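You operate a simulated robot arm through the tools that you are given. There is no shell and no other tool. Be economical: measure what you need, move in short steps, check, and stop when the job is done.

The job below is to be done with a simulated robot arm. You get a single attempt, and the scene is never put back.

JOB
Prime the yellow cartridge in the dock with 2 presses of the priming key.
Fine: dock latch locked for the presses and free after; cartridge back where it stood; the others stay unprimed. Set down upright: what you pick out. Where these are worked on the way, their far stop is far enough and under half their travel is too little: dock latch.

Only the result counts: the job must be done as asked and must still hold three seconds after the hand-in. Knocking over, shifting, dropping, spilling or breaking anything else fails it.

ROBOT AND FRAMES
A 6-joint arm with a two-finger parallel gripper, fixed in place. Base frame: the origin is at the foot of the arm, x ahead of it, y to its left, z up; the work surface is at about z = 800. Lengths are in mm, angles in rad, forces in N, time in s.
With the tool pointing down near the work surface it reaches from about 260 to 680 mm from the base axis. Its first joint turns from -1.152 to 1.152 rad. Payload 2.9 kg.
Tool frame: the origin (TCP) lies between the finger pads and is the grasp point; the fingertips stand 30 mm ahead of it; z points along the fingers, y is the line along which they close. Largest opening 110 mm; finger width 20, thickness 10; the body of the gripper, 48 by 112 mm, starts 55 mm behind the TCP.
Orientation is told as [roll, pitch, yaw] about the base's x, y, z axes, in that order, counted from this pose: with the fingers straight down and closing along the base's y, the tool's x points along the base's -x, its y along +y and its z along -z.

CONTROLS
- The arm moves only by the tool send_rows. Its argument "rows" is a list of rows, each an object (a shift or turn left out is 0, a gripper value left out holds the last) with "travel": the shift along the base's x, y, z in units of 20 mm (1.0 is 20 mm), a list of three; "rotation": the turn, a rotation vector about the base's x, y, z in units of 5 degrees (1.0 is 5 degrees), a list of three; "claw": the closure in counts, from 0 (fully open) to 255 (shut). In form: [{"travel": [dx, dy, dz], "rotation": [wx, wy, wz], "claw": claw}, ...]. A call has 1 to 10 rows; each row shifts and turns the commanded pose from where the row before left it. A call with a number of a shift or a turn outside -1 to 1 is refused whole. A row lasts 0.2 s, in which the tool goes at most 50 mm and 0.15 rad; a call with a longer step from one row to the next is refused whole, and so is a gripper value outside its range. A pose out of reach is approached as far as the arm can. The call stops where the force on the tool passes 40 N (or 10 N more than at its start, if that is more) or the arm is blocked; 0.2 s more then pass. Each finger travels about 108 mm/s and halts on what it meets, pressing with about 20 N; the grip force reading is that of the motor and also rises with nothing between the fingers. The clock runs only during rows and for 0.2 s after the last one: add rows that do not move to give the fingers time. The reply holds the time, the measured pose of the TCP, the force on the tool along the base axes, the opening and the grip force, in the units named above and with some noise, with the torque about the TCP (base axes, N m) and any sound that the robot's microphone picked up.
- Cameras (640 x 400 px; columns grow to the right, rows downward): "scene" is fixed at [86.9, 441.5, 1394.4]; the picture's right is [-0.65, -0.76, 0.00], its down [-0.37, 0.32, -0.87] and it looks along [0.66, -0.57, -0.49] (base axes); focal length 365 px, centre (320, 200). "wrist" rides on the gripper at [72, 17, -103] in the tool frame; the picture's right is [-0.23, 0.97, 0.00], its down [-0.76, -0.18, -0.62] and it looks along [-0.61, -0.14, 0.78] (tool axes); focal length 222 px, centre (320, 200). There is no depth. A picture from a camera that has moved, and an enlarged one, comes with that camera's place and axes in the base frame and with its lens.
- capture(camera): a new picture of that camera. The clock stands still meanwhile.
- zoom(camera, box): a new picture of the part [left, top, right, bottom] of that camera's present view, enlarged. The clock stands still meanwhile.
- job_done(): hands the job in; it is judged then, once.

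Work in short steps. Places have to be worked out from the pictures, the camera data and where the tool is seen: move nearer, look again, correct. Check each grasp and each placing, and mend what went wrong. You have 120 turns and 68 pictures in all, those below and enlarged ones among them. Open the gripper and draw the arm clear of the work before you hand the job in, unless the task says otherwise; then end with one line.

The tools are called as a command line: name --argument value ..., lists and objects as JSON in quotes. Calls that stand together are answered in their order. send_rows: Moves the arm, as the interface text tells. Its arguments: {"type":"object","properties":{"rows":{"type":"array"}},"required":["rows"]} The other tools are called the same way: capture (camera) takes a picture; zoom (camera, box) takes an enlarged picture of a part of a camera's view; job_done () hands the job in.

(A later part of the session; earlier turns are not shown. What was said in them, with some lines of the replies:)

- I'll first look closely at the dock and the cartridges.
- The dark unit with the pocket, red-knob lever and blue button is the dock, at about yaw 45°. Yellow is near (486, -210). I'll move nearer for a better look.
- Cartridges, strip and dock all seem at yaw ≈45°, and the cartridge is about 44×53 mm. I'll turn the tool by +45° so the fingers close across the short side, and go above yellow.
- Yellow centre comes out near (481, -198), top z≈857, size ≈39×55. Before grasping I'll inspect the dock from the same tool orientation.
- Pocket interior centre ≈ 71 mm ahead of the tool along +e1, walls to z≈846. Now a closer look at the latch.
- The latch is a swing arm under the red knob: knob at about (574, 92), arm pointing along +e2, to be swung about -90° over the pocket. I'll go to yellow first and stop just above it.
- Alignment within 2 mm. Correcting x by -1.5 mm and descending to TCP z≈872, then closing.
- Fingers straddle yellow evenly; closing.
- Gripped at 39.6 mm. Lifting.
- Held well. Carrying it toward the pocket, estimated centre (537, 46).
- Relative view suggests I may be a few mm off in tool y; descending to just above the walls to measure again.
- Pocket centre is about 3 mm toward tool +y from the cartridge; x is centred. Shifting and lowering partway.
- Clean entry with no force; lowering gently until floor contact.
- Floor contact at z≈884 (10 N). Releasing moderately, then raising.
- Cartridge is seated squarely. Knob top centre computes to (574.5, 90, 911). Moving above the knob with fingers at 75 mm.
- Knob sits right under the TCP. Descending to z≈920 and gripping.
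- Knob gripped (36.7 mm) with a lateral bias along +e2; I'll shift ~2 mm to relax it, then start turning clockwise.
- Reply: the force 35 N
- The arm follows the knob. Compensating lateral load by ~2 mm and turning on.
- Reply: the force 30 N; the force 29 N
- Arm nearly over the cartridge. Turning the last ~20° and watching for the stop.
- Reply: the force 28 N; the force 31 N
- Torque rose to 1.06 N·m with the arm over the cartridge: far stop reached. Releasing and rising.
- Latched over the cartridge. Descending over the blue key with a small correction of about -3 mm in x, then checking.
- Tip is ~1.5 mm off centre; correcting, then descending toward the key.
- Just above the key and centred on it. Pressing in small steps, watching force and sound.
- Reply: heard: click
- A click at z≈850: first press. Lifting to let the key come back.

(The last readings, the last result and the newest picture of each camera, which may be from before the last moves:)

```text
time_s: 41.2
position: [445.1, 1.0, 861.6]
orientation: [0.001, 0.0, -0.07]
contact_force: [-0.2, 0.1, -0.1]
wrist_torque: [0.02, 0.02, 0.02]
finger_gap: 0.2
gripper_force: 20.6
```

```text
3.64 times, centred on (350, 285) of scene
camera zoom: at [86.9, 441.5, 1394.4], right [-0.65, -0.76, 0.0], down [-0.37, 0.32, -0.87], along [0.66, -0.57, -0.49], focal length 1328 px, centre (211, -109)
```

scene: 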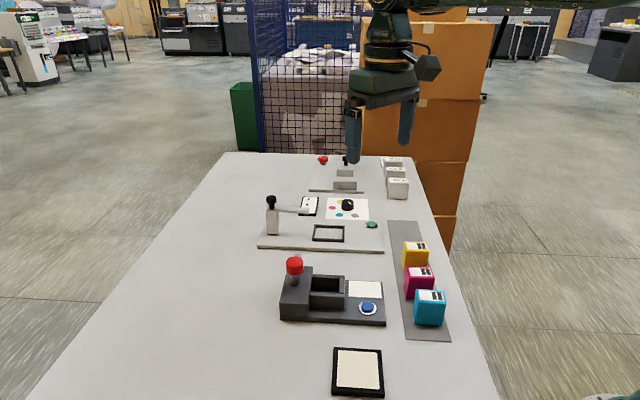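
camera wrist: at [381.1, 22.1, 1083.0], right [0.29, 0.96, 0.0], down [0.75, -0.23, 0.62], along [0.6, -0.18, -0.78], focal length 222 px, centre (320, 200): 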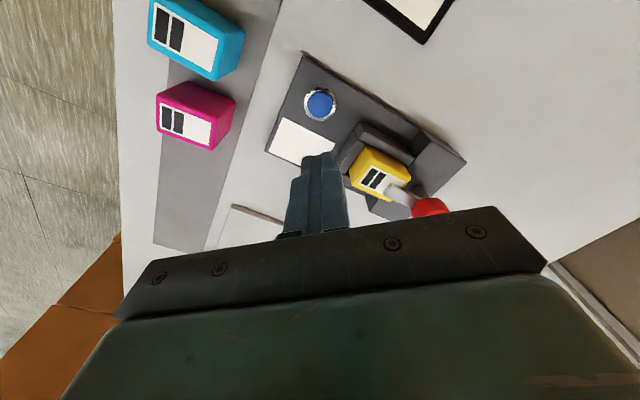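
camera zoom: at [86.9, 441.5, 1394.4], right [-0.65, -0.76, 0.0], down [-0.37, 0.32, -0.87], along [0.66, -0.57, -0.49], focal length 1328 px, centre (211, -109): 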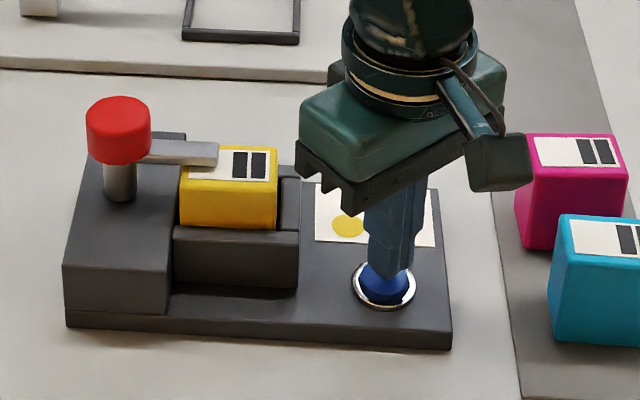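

A yellow dot appeared on the dock panel: one press counted. Second press.

send_rows --rows '[{"travel": [0, 0, -0.2]}, {"travel": [0, 0, -0.2]}, {"travel": [0, 0, -0.1]}, {"travel": [0, 0, -0.1]}]'

```text
time_s: 42.2
position: [444.8, 0.3, 850.9]
orientation: [0.0, 0.0, -0.068]
contact_force: [0.0, -0.3, 2.4]
wrist_torque: [-0.02, 0.02, 0.01]
finger_gap: 0.0
gripper_force: 19.6
heard: click
```

Second click. Raising clear and checking the panel.

send_rows --rows '[{"travel": [0, 0, 0.5]}, {"travel": [0, 0, 1]}, {"travel": [0, 0, 1]}, {"travel": [0, 0, 1]}, {"travel": [0, 0, 1]}, {"travel": [0, 0, 1]}, {"travel": [0, 0, 1]}]'

zoom --camera "scene" --box '[270, 230, 430, 340]'

```text
time_s: 43.8
position: [445.7, -0.7, 981.7]
orientation: [0.0, 0.0, -0.071]
contact_force: [0.0, -0.5, -0.3]
wrist_torque: [0.0, -0.05, 0.0]
finger_gap: 0.0
gripper_force: 20.0
```

```text
3.64 times, centred on (350, 285) of scene
camera zoom: at [86.9, 441.5, 1394.4], right [-0.65, -0.76, 0.0], down [-0.37, 0.32, -0.87], along [0.66, -0.57, -0.49], focal length 1328 px, centre (211, -109)
```

zoom: 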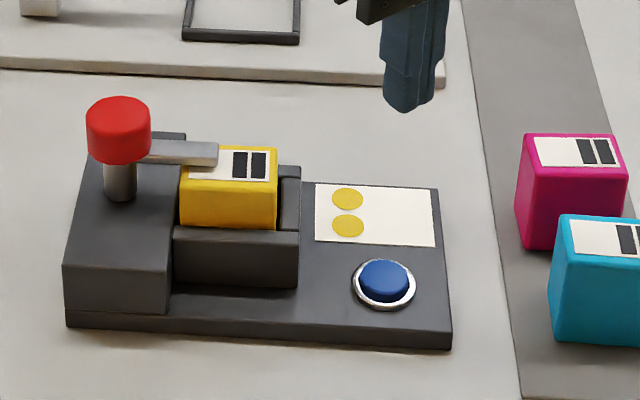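

Two yellow dots. Returning to the knob at yaw ≈ -45° to unlatch.

send_rows --rows '[{"travel": [0.647, 0.457, 0], "rotation": [0, 0, -0.815], "claw": 80}, {"travel": [0.647, 0.457, 0], "rotation": [0, 0, -0.815]}, {"travel": [0.647, 0.457, 0], "rotation": [0, 0, -0.815]}, {"travel": [0.647, 0.457, 0], "rotation": [0, 0, -0.815]}, {"travel": [0.647, 0.457, 0], "rotation": [0, 0, -0.815]}, {"travel": [0.647, 0.457, 0], "rotation": [0, 0, -0.815]}, {"travel": [0.647, 0.457, 0], "rotation": [0, 0, -0.815]}, {"travel": [0.647, 0.457, 0], "rotation": [0, 0, -0.815]}, {"travel": [0.647, 0.457, 0], "rotation": [0, 0, -0.815]}, {"travel": [0.647, 0.457, 0], "rotation": [0, 0, -0.815]}]'

capture --camera "wrist"

```text
time_s: 46.0
position: [575.6, 91.1, 979.9]
orientation: [-0.001, -0.001, -0.783]
contact_force: [-0.2, -0.2, -0.2]
wrist_torque: [0.01, -0.04, 0.01]
finger_gap: 75.5
gripper_force: 0.0
```

```text
24 pictures are left
camera wrist: at [536.2, 154.9, 1083.7], right [0.85, 0.53, 0.0], down [0.42, -0.66, 0.62], along [0.33, -0.53, -0.78], focal length 222 px, centre (320, 200)
```

wrist: 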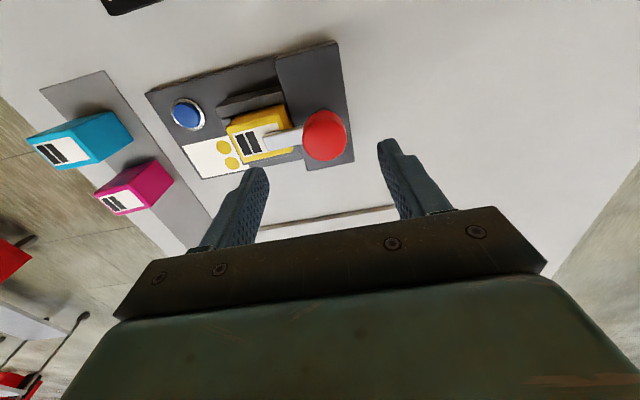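

Knob is ~3 mm toward +e1; correcting, descending and gripping.

send_rows --rows '[{"travel": [0.09, 0.09, -0.5]}, {"travel": [0, 0, -0.8]}, {"travel": [0, 0, -0.85]}, {"travel": [0, 0, -0.85]}, {}, {"claw": 255}, {}, {}, {}]'

```text
time_s: 48.0
position: [577.6, 92.8, 919.7]
orientation: [0.0, 0.001, -0.782]
contact_force: [-0.9, -1.1, -2.6]
wrist_torque: [-0.13, -0.22, 0.01]
finger_gap: 36.7
gripper_force: 45.4
```

Well centred. Turning counter-clockwise to free the latch.

send_rows --rows '[{"rotation": [0, 0, 1]}, {"rotation": [0, 0, 1]}, {"rotation": [0, 0, 1]}, {"rotation": [0, 0, 1]}, {"rotation": [0, 0, 1]}, {}]'

```text
time_s: 49.4
position: [576.4, 91.6, 920.4]
orientation: [-0.001, 0.002, -0.346]
contact_force: [-7.5, -13.0, 0.1]
wrist_torque: [-0.48, -0.86, -0.04]
finger_gap: 36.7
gripper_force: 45.3
```

send_rows --rows '[{"travel": [-0.02, -0.05, 0], "rotation": [0, 0, 1]}, {"rotation": [0, 0, 1]}, {"rotation": [0, 0, 1]}, {"rotation": [0, 0, 1]}, {"rotation": [0, 0, 1]}, {}]'

```text
time_s: 50.8
position: [576.8, 90.7, 919.6]
orientation: [-0.003, 0.002, 0.091]
contact_force: [0.6, -18.7, 0.2]
wrist_torque: [-0.37, 0.76, -0.03]
finger_gap: 36.7
gripper_force: 45.1
```

send_rows --rows '[{"travel": [0.0, -0.07, 0], "rotation": [0, 0, 1]}, {"rotation": [0, 0, 1]}, {"rotation": [0, 0, 1]}, {"rotation": [0, 0, 1]}, {"rotation": [0, 0, 1]}, {}]'

zoom --camera "scene" --box '[250, 210, 370, 310]'

```text
time_s: 52.2
position: [576.8, 91.1, 919.4]
orientation: [-0.001, -0.002, 0.528]
contact_force: [8.8, -18.1, -3.2]
wrist_torque: [-0.49, 0.55, -0.06]
finger_gap: 36.6
gripper_force: 44.6
```

```text
4.00 times, centred on (310, 260) of scene
camera zoom: at [87.2, 441.1, 1394.5], right [-0.65, -0.76, 0.0], down [-0.37, 0.32, -0.87], along [0.66, -0.57, -0.49], focal length 1461 px, centre (360, -40)
```

zoom: 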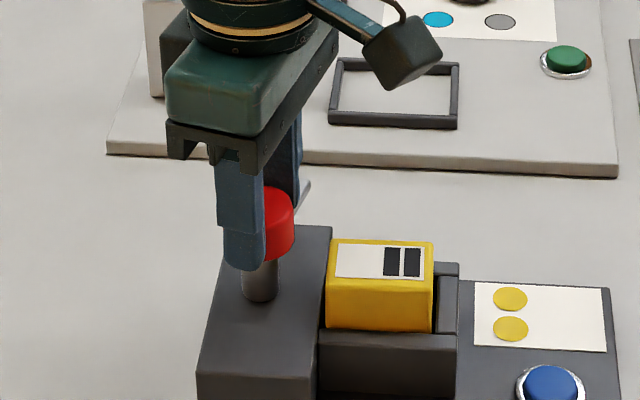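

Continuing to the home stop, watching for the torque rise.

send_rows --rows '[{"travel": [0.05, -0.07, 0], "rotation": [0, 0, 1]}, {"rotation": [0, 0, 1]}, {"rotation": [0, 0, 1]}, {"rotation": [0, 0, 1]}, {}]'

```text
time_s: 53.4
position: [576.2, 89.2, 920.6]
orientation: [0.001, 0.001, 0.877]
contact_force: [5.6, -13.1, -4.0]
wrist_torque: [-0.46, 0.01, -1.2]
finger_gap: 37.3
gripper_force: 45.0
```

Home stop reached (-1.2 N·m). Releasing, rising and squaring back to yaw 0.803.

send_rows --rows '[{"claw": 80}, {}, {}, {"travel": [0, 0, 0.6]}, {"travel": [0, 0, 1]}, {"travel": [0, 0, 1], "rotation": [0, 0, -0.85]}, {}]'

zoom --camera "scene" --box '[260, 220, 420, 330]'

```text
time_s: 55.0
position: [577.4, 89.5, 971.6]
orientation: [-0.001, -0.001, 0.802]
contact_force: [-0.3, -0.3, 0.0]
wrist_torque: [0.01, 0.01, -0.01]
finger_gap: 75.5
gripper_force: 0.0
```

```text
3.64 times, centred on (340, 275) of scene
camera zoom: at [86.9, 441.5, 1394.4], right [-0.65, -0.76, 0.0], down [-0.37, 0.32, -0.87], along [0.66, -0.57, -0.49], focal length 1328 px, centre (247, -73)
```

zoom: 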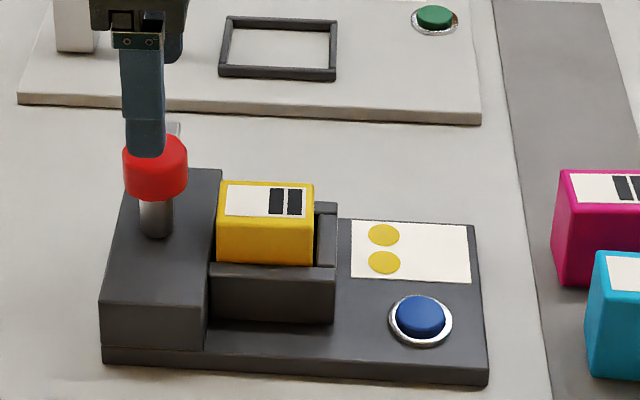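

Latch is free and the panel shows two dots. Moving back above the cartridge at the recorded release spot.

send_rows --rows '[{"travel": [-0.72, -0.71, 0]}, {"travel": [-0.72, -0.71, 0]}, {"travel": [-0.73, -0.71, 0]}, {"travel": [0, 0, -1]}, {"travel": [0, 0, -1]}, {}]'

zoom --camera "wrist" --box '[220, 80, 420, 230]'

```text
time_s: 56.4
position: [532.5, 47.5, 932.0]
orientation: [0.0, 0.0, 0.803]
contact_force: [0.0, -0.9, -0.1]
wrist_torque: [0.01, 0.03, 0.0]
finger_gap: 75.5
gripper_force: 0.0
```

```text
2.67 times, centred on (320, 155) of wrist
camera zoom: at [472.3, 7.9, 1035.1], right [-0.54, 0.84, 0.0], down [0.66, 0.42, 0.62], along [0.52, 0.34, -0.78], focal length 592 px, centre (320, 320)
```

zoom: 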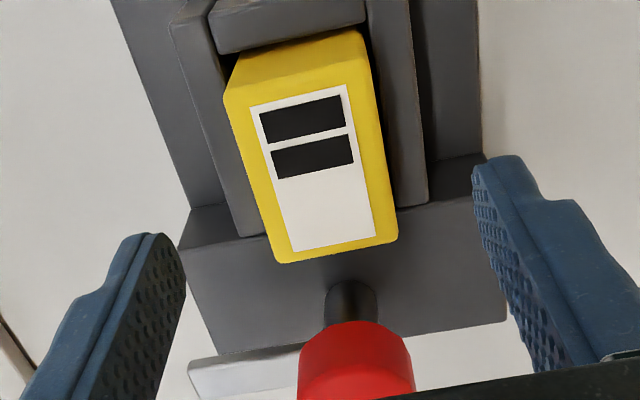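

Cartridge centred beneath. Descending to the same grasp height and closing.

send_rows --rows '[{"travel": [0, 0, -0.8]}, {"travel": [0, 0, -0.8]}, {"travel": [0, 0, -0.5]}, {"travel": [0, 0, -0.34]}, {}, {"claw": 255}, {}, {}, {}]'

```text
time_s: 58.4
position: [534.0, 47.3, 884.3]
orientation: [0.001, 0.001, 0.804]
contact_force: [0.6, -0.9, 0.0]
wrist_torque: [-0.02, 0.06, -0.02]
finger_gap: 39.5
gripper_force: 19.8
```

Gripped. Lifting straight out.

send_rows --rows '[{"travel": [0, 0, 0.4]}, {"travel": [0, 0, 0.6]}, {"travel": [0, 0, 0.9]}, {"travel": [0, 0, 1]}, {"travel": [0, 0, 1]}, {}]'

zoom --camera "scene" --box '[250, 190, 410, 320]'

```text
time_s: 59.8
position: [533.1, 47.5, 962.8]
orientation: [-0.002, 0.0, 0.804]
contact_force: [0.0, 0.2, -0.8]
wrist_torque: [-0.01, 0.02, 0.0]
finger_gap: 39.7
gripper_force: 19.8
```

```text
3.08 times, centred on (330, 255) of scene
camera zoom: at [86.9, 441.5, 1394.4], right [-0.65, -0.76, 0.0], down [-0.37, 0.32, -0.87], along [0.66, -0.57, -0.49], focal length 1124 px, centre (289, 31)
```

zoom: 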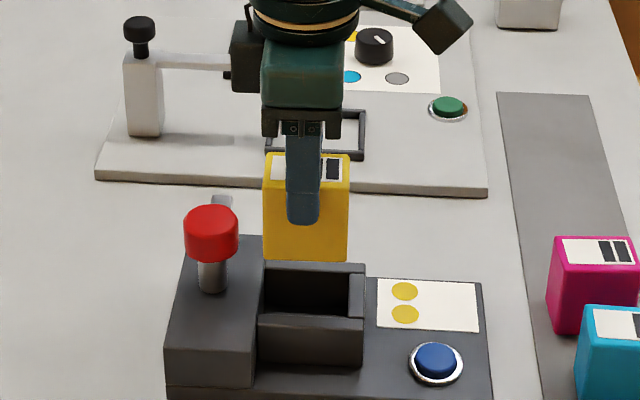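

Carrying it back to the original spot (recorded command offset -54.4, -244.4).

send_rows --rows '[{"travel": [-0.2092, -0.94, 0]}, {"travel": [-0.2092, -0.94, 0]}, {"travel": [-0.2092, -0.94, 0]}, {"travel": [-0.2092, -0.94, 0]}, {"travel": [-0.2092, -0.94, 0]}, {"travel": [-0.2092, -0.94, 0]}, {"travel": [-0.2092, -0.94, 0]}, {"travel": [-0.2092, -0.94, 0]}, {"travel": [-0.2092, -0.94, 0]}, {"travel": [-0.2092, -0.94, 0]}]'

send_rows --rows '[{"travel": [-0.2092, -0.94, 0]}, {"travel": [-0.2092, -0.94, 0]}, {"travel": [-0.2096, -0.94, 0]}, {"travel": [0, 0, -1]}, {"travel": [0, 0, -1]}, {"travel": [0, 0, -1]}, {"travel": [0, 0, -0.75]}, {}]'

capture --camera "wrist"

zoom --camera "scene" --box '[350, 190, 470, 340]'

```text
time_s: 62.0
position: [492.5, -143.2, 961.8]
orientation: [0.0, -0.001, 0.804]
contact_force: [-0.3, -0.5, -0.7]
wrist_torque: [-0.01, 0.01, -0.02]
finger_gap: 39.7
gripper_force: 20.1
```

```text
time_s: 63.8
position: [479.1, -197.0, 886.8]
orientation: [-0.001, -0.002, 0.804]
contact_force: [0.4, -0.1, -0.8]
wrist_torque: [0.02, 0.06, -0.01]
finger_gap: 39.4
gripper_force: 20.2
```

```text
19 pictures are left
camera wrist: at [418.6, -237.1, 989.5], right [-0.54, 0.84, 0.0], down [0.66, 0.43, 0.62], along [0.52, 0.34, -0.78], focal length 222 px, centre (320, 200)
```

wrist: 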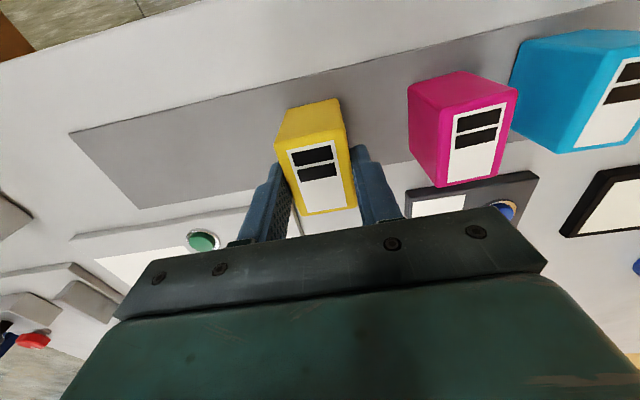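

```text
2.67 times, centred on (410, 265) of scene
camera zoom: at [86.9, 441.5, 1394.4], right [-0.65, -0.76, 0.0], down [-0.37, 0.32, -0.87], along [0.66, -0.57, -0.49], focal length 974 px, centre (80, 27)
```

zoom: 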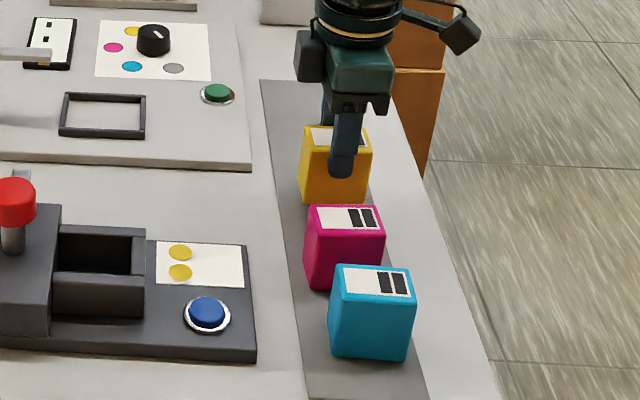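

On position; lowering the last ~15 mm gently.

send_rows --rows '[{"travel": [0, 0, -0.3]}, {"travel": [0, 0, -0.25]}, {"travel": [0, 0, -0.1]}, {"travel": [0, 0, -0.05]}, {}]'

```text
time_s: 65.0
position: [479.7, -197.3, 872.9]
orientation: [0.002, 0.0, 0.806]
contact_force: [0.4, 0.4, -0.9]
wrist_torque: [-0.03, 0.02, -0.01]
finger_gap: 39.6
gripper_force: 19.8
```

send_rows --rows '[{"travel": [0, 0, -0.05]}, {"travel": [0, 0, -0.05]}, {}]'

```text
time_s: 65.8
position: [479.3, -197.2, 871.8]
orientation: [0.0, -0.001, 0.802]
contact_force: [-8.1, -0.5, 16.5]
wrist_torque: [-0.01, 0.37, -0.03]
finger_gap: 39.3
gripper_force: 20.3
```

Contact with the strip (16 N). Easing, releasing and rising straight up.

send_rows --rows '[{"travel": [0, 0, 0.04]}, {"claw": 125}, {}, {}, {"travel": [0, 0, 0.4]}, {"travel": [0, 0, 1]}, {"travel": [0, 0, 1]}, {"travel": [0, 0, 1]}, {"travel": [0, 0, 1], "claw": 0}]'

send_rows --rows '[{"travel": [-0.5, 0.5, 1]}, {"travel": [-0.5, 0.5, 1]}, {"travel": [-0.5, 0.5, 1]}, {"travel": [-0.5, 0.5, 1]}, {"travel": [-0.5, 0.5, 1]}, {"travel": [0, 0.5, 1]}]'

zoom --camera "scene" --box '[260, 220, 460, 345]'

capture --camera "scene"

```text
time_s: 67.8
position: [479.5, -196.0, 959.2]
orientation: [0.0, 0.0, 0.805]
contact_force: [-0.3, 0.8, -1.0]
wrist_torque: [-0.02, 0.0, 0.01]
finger_gap: 110.1
gripper_force: 0.0
```

```text
time_s: 69.2
position: [428.5, -137.7, 1081.3]
orientation: [0.0, 0.0, 0.806]
contact_force: [-0.7, 0.7, -0.8]
wrist_torque: [-0.03, 0.01, -0.03]
finger_gap: 110.0
gripper_force: 0.0
```

```text
3.20 times, centred on (360, 282) of scene
camera zoom: at [86.9, 441.5, 1394.4], right [-0.65, -0.76, 0.0], down [-0.37, 0.32, -0.87], along [0.66, -0.57, -0.49], focal length 1169 px, centre (192, -64)
```

zoom: 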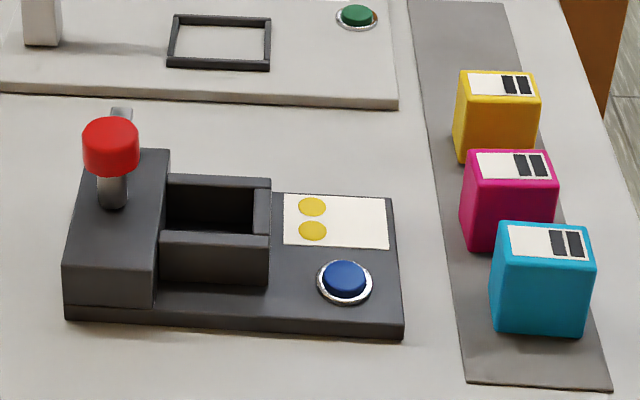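

```text
16 pictures are left
```

scene: 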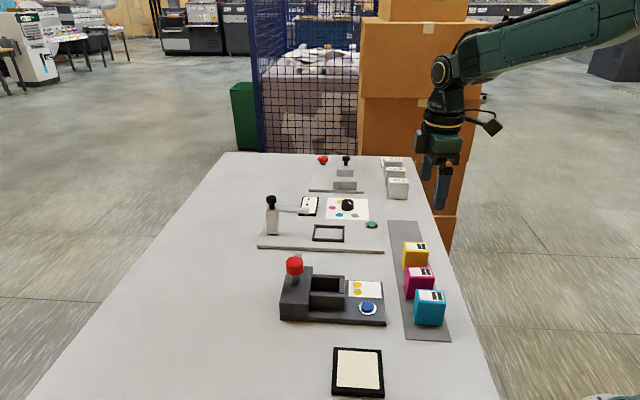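

The view matches the starting one: yellow is upright on its spot within about 1 px, the latch is home, the panel shows two dots, and the arm is clear. Handing in.

job_done

```text
The job is handed in.
```

The yellow cartridge got two presses of the priming key with the dock latch locked. The latch is free again, and the cartridge is back upright on its original spot with the arm drawn clear.
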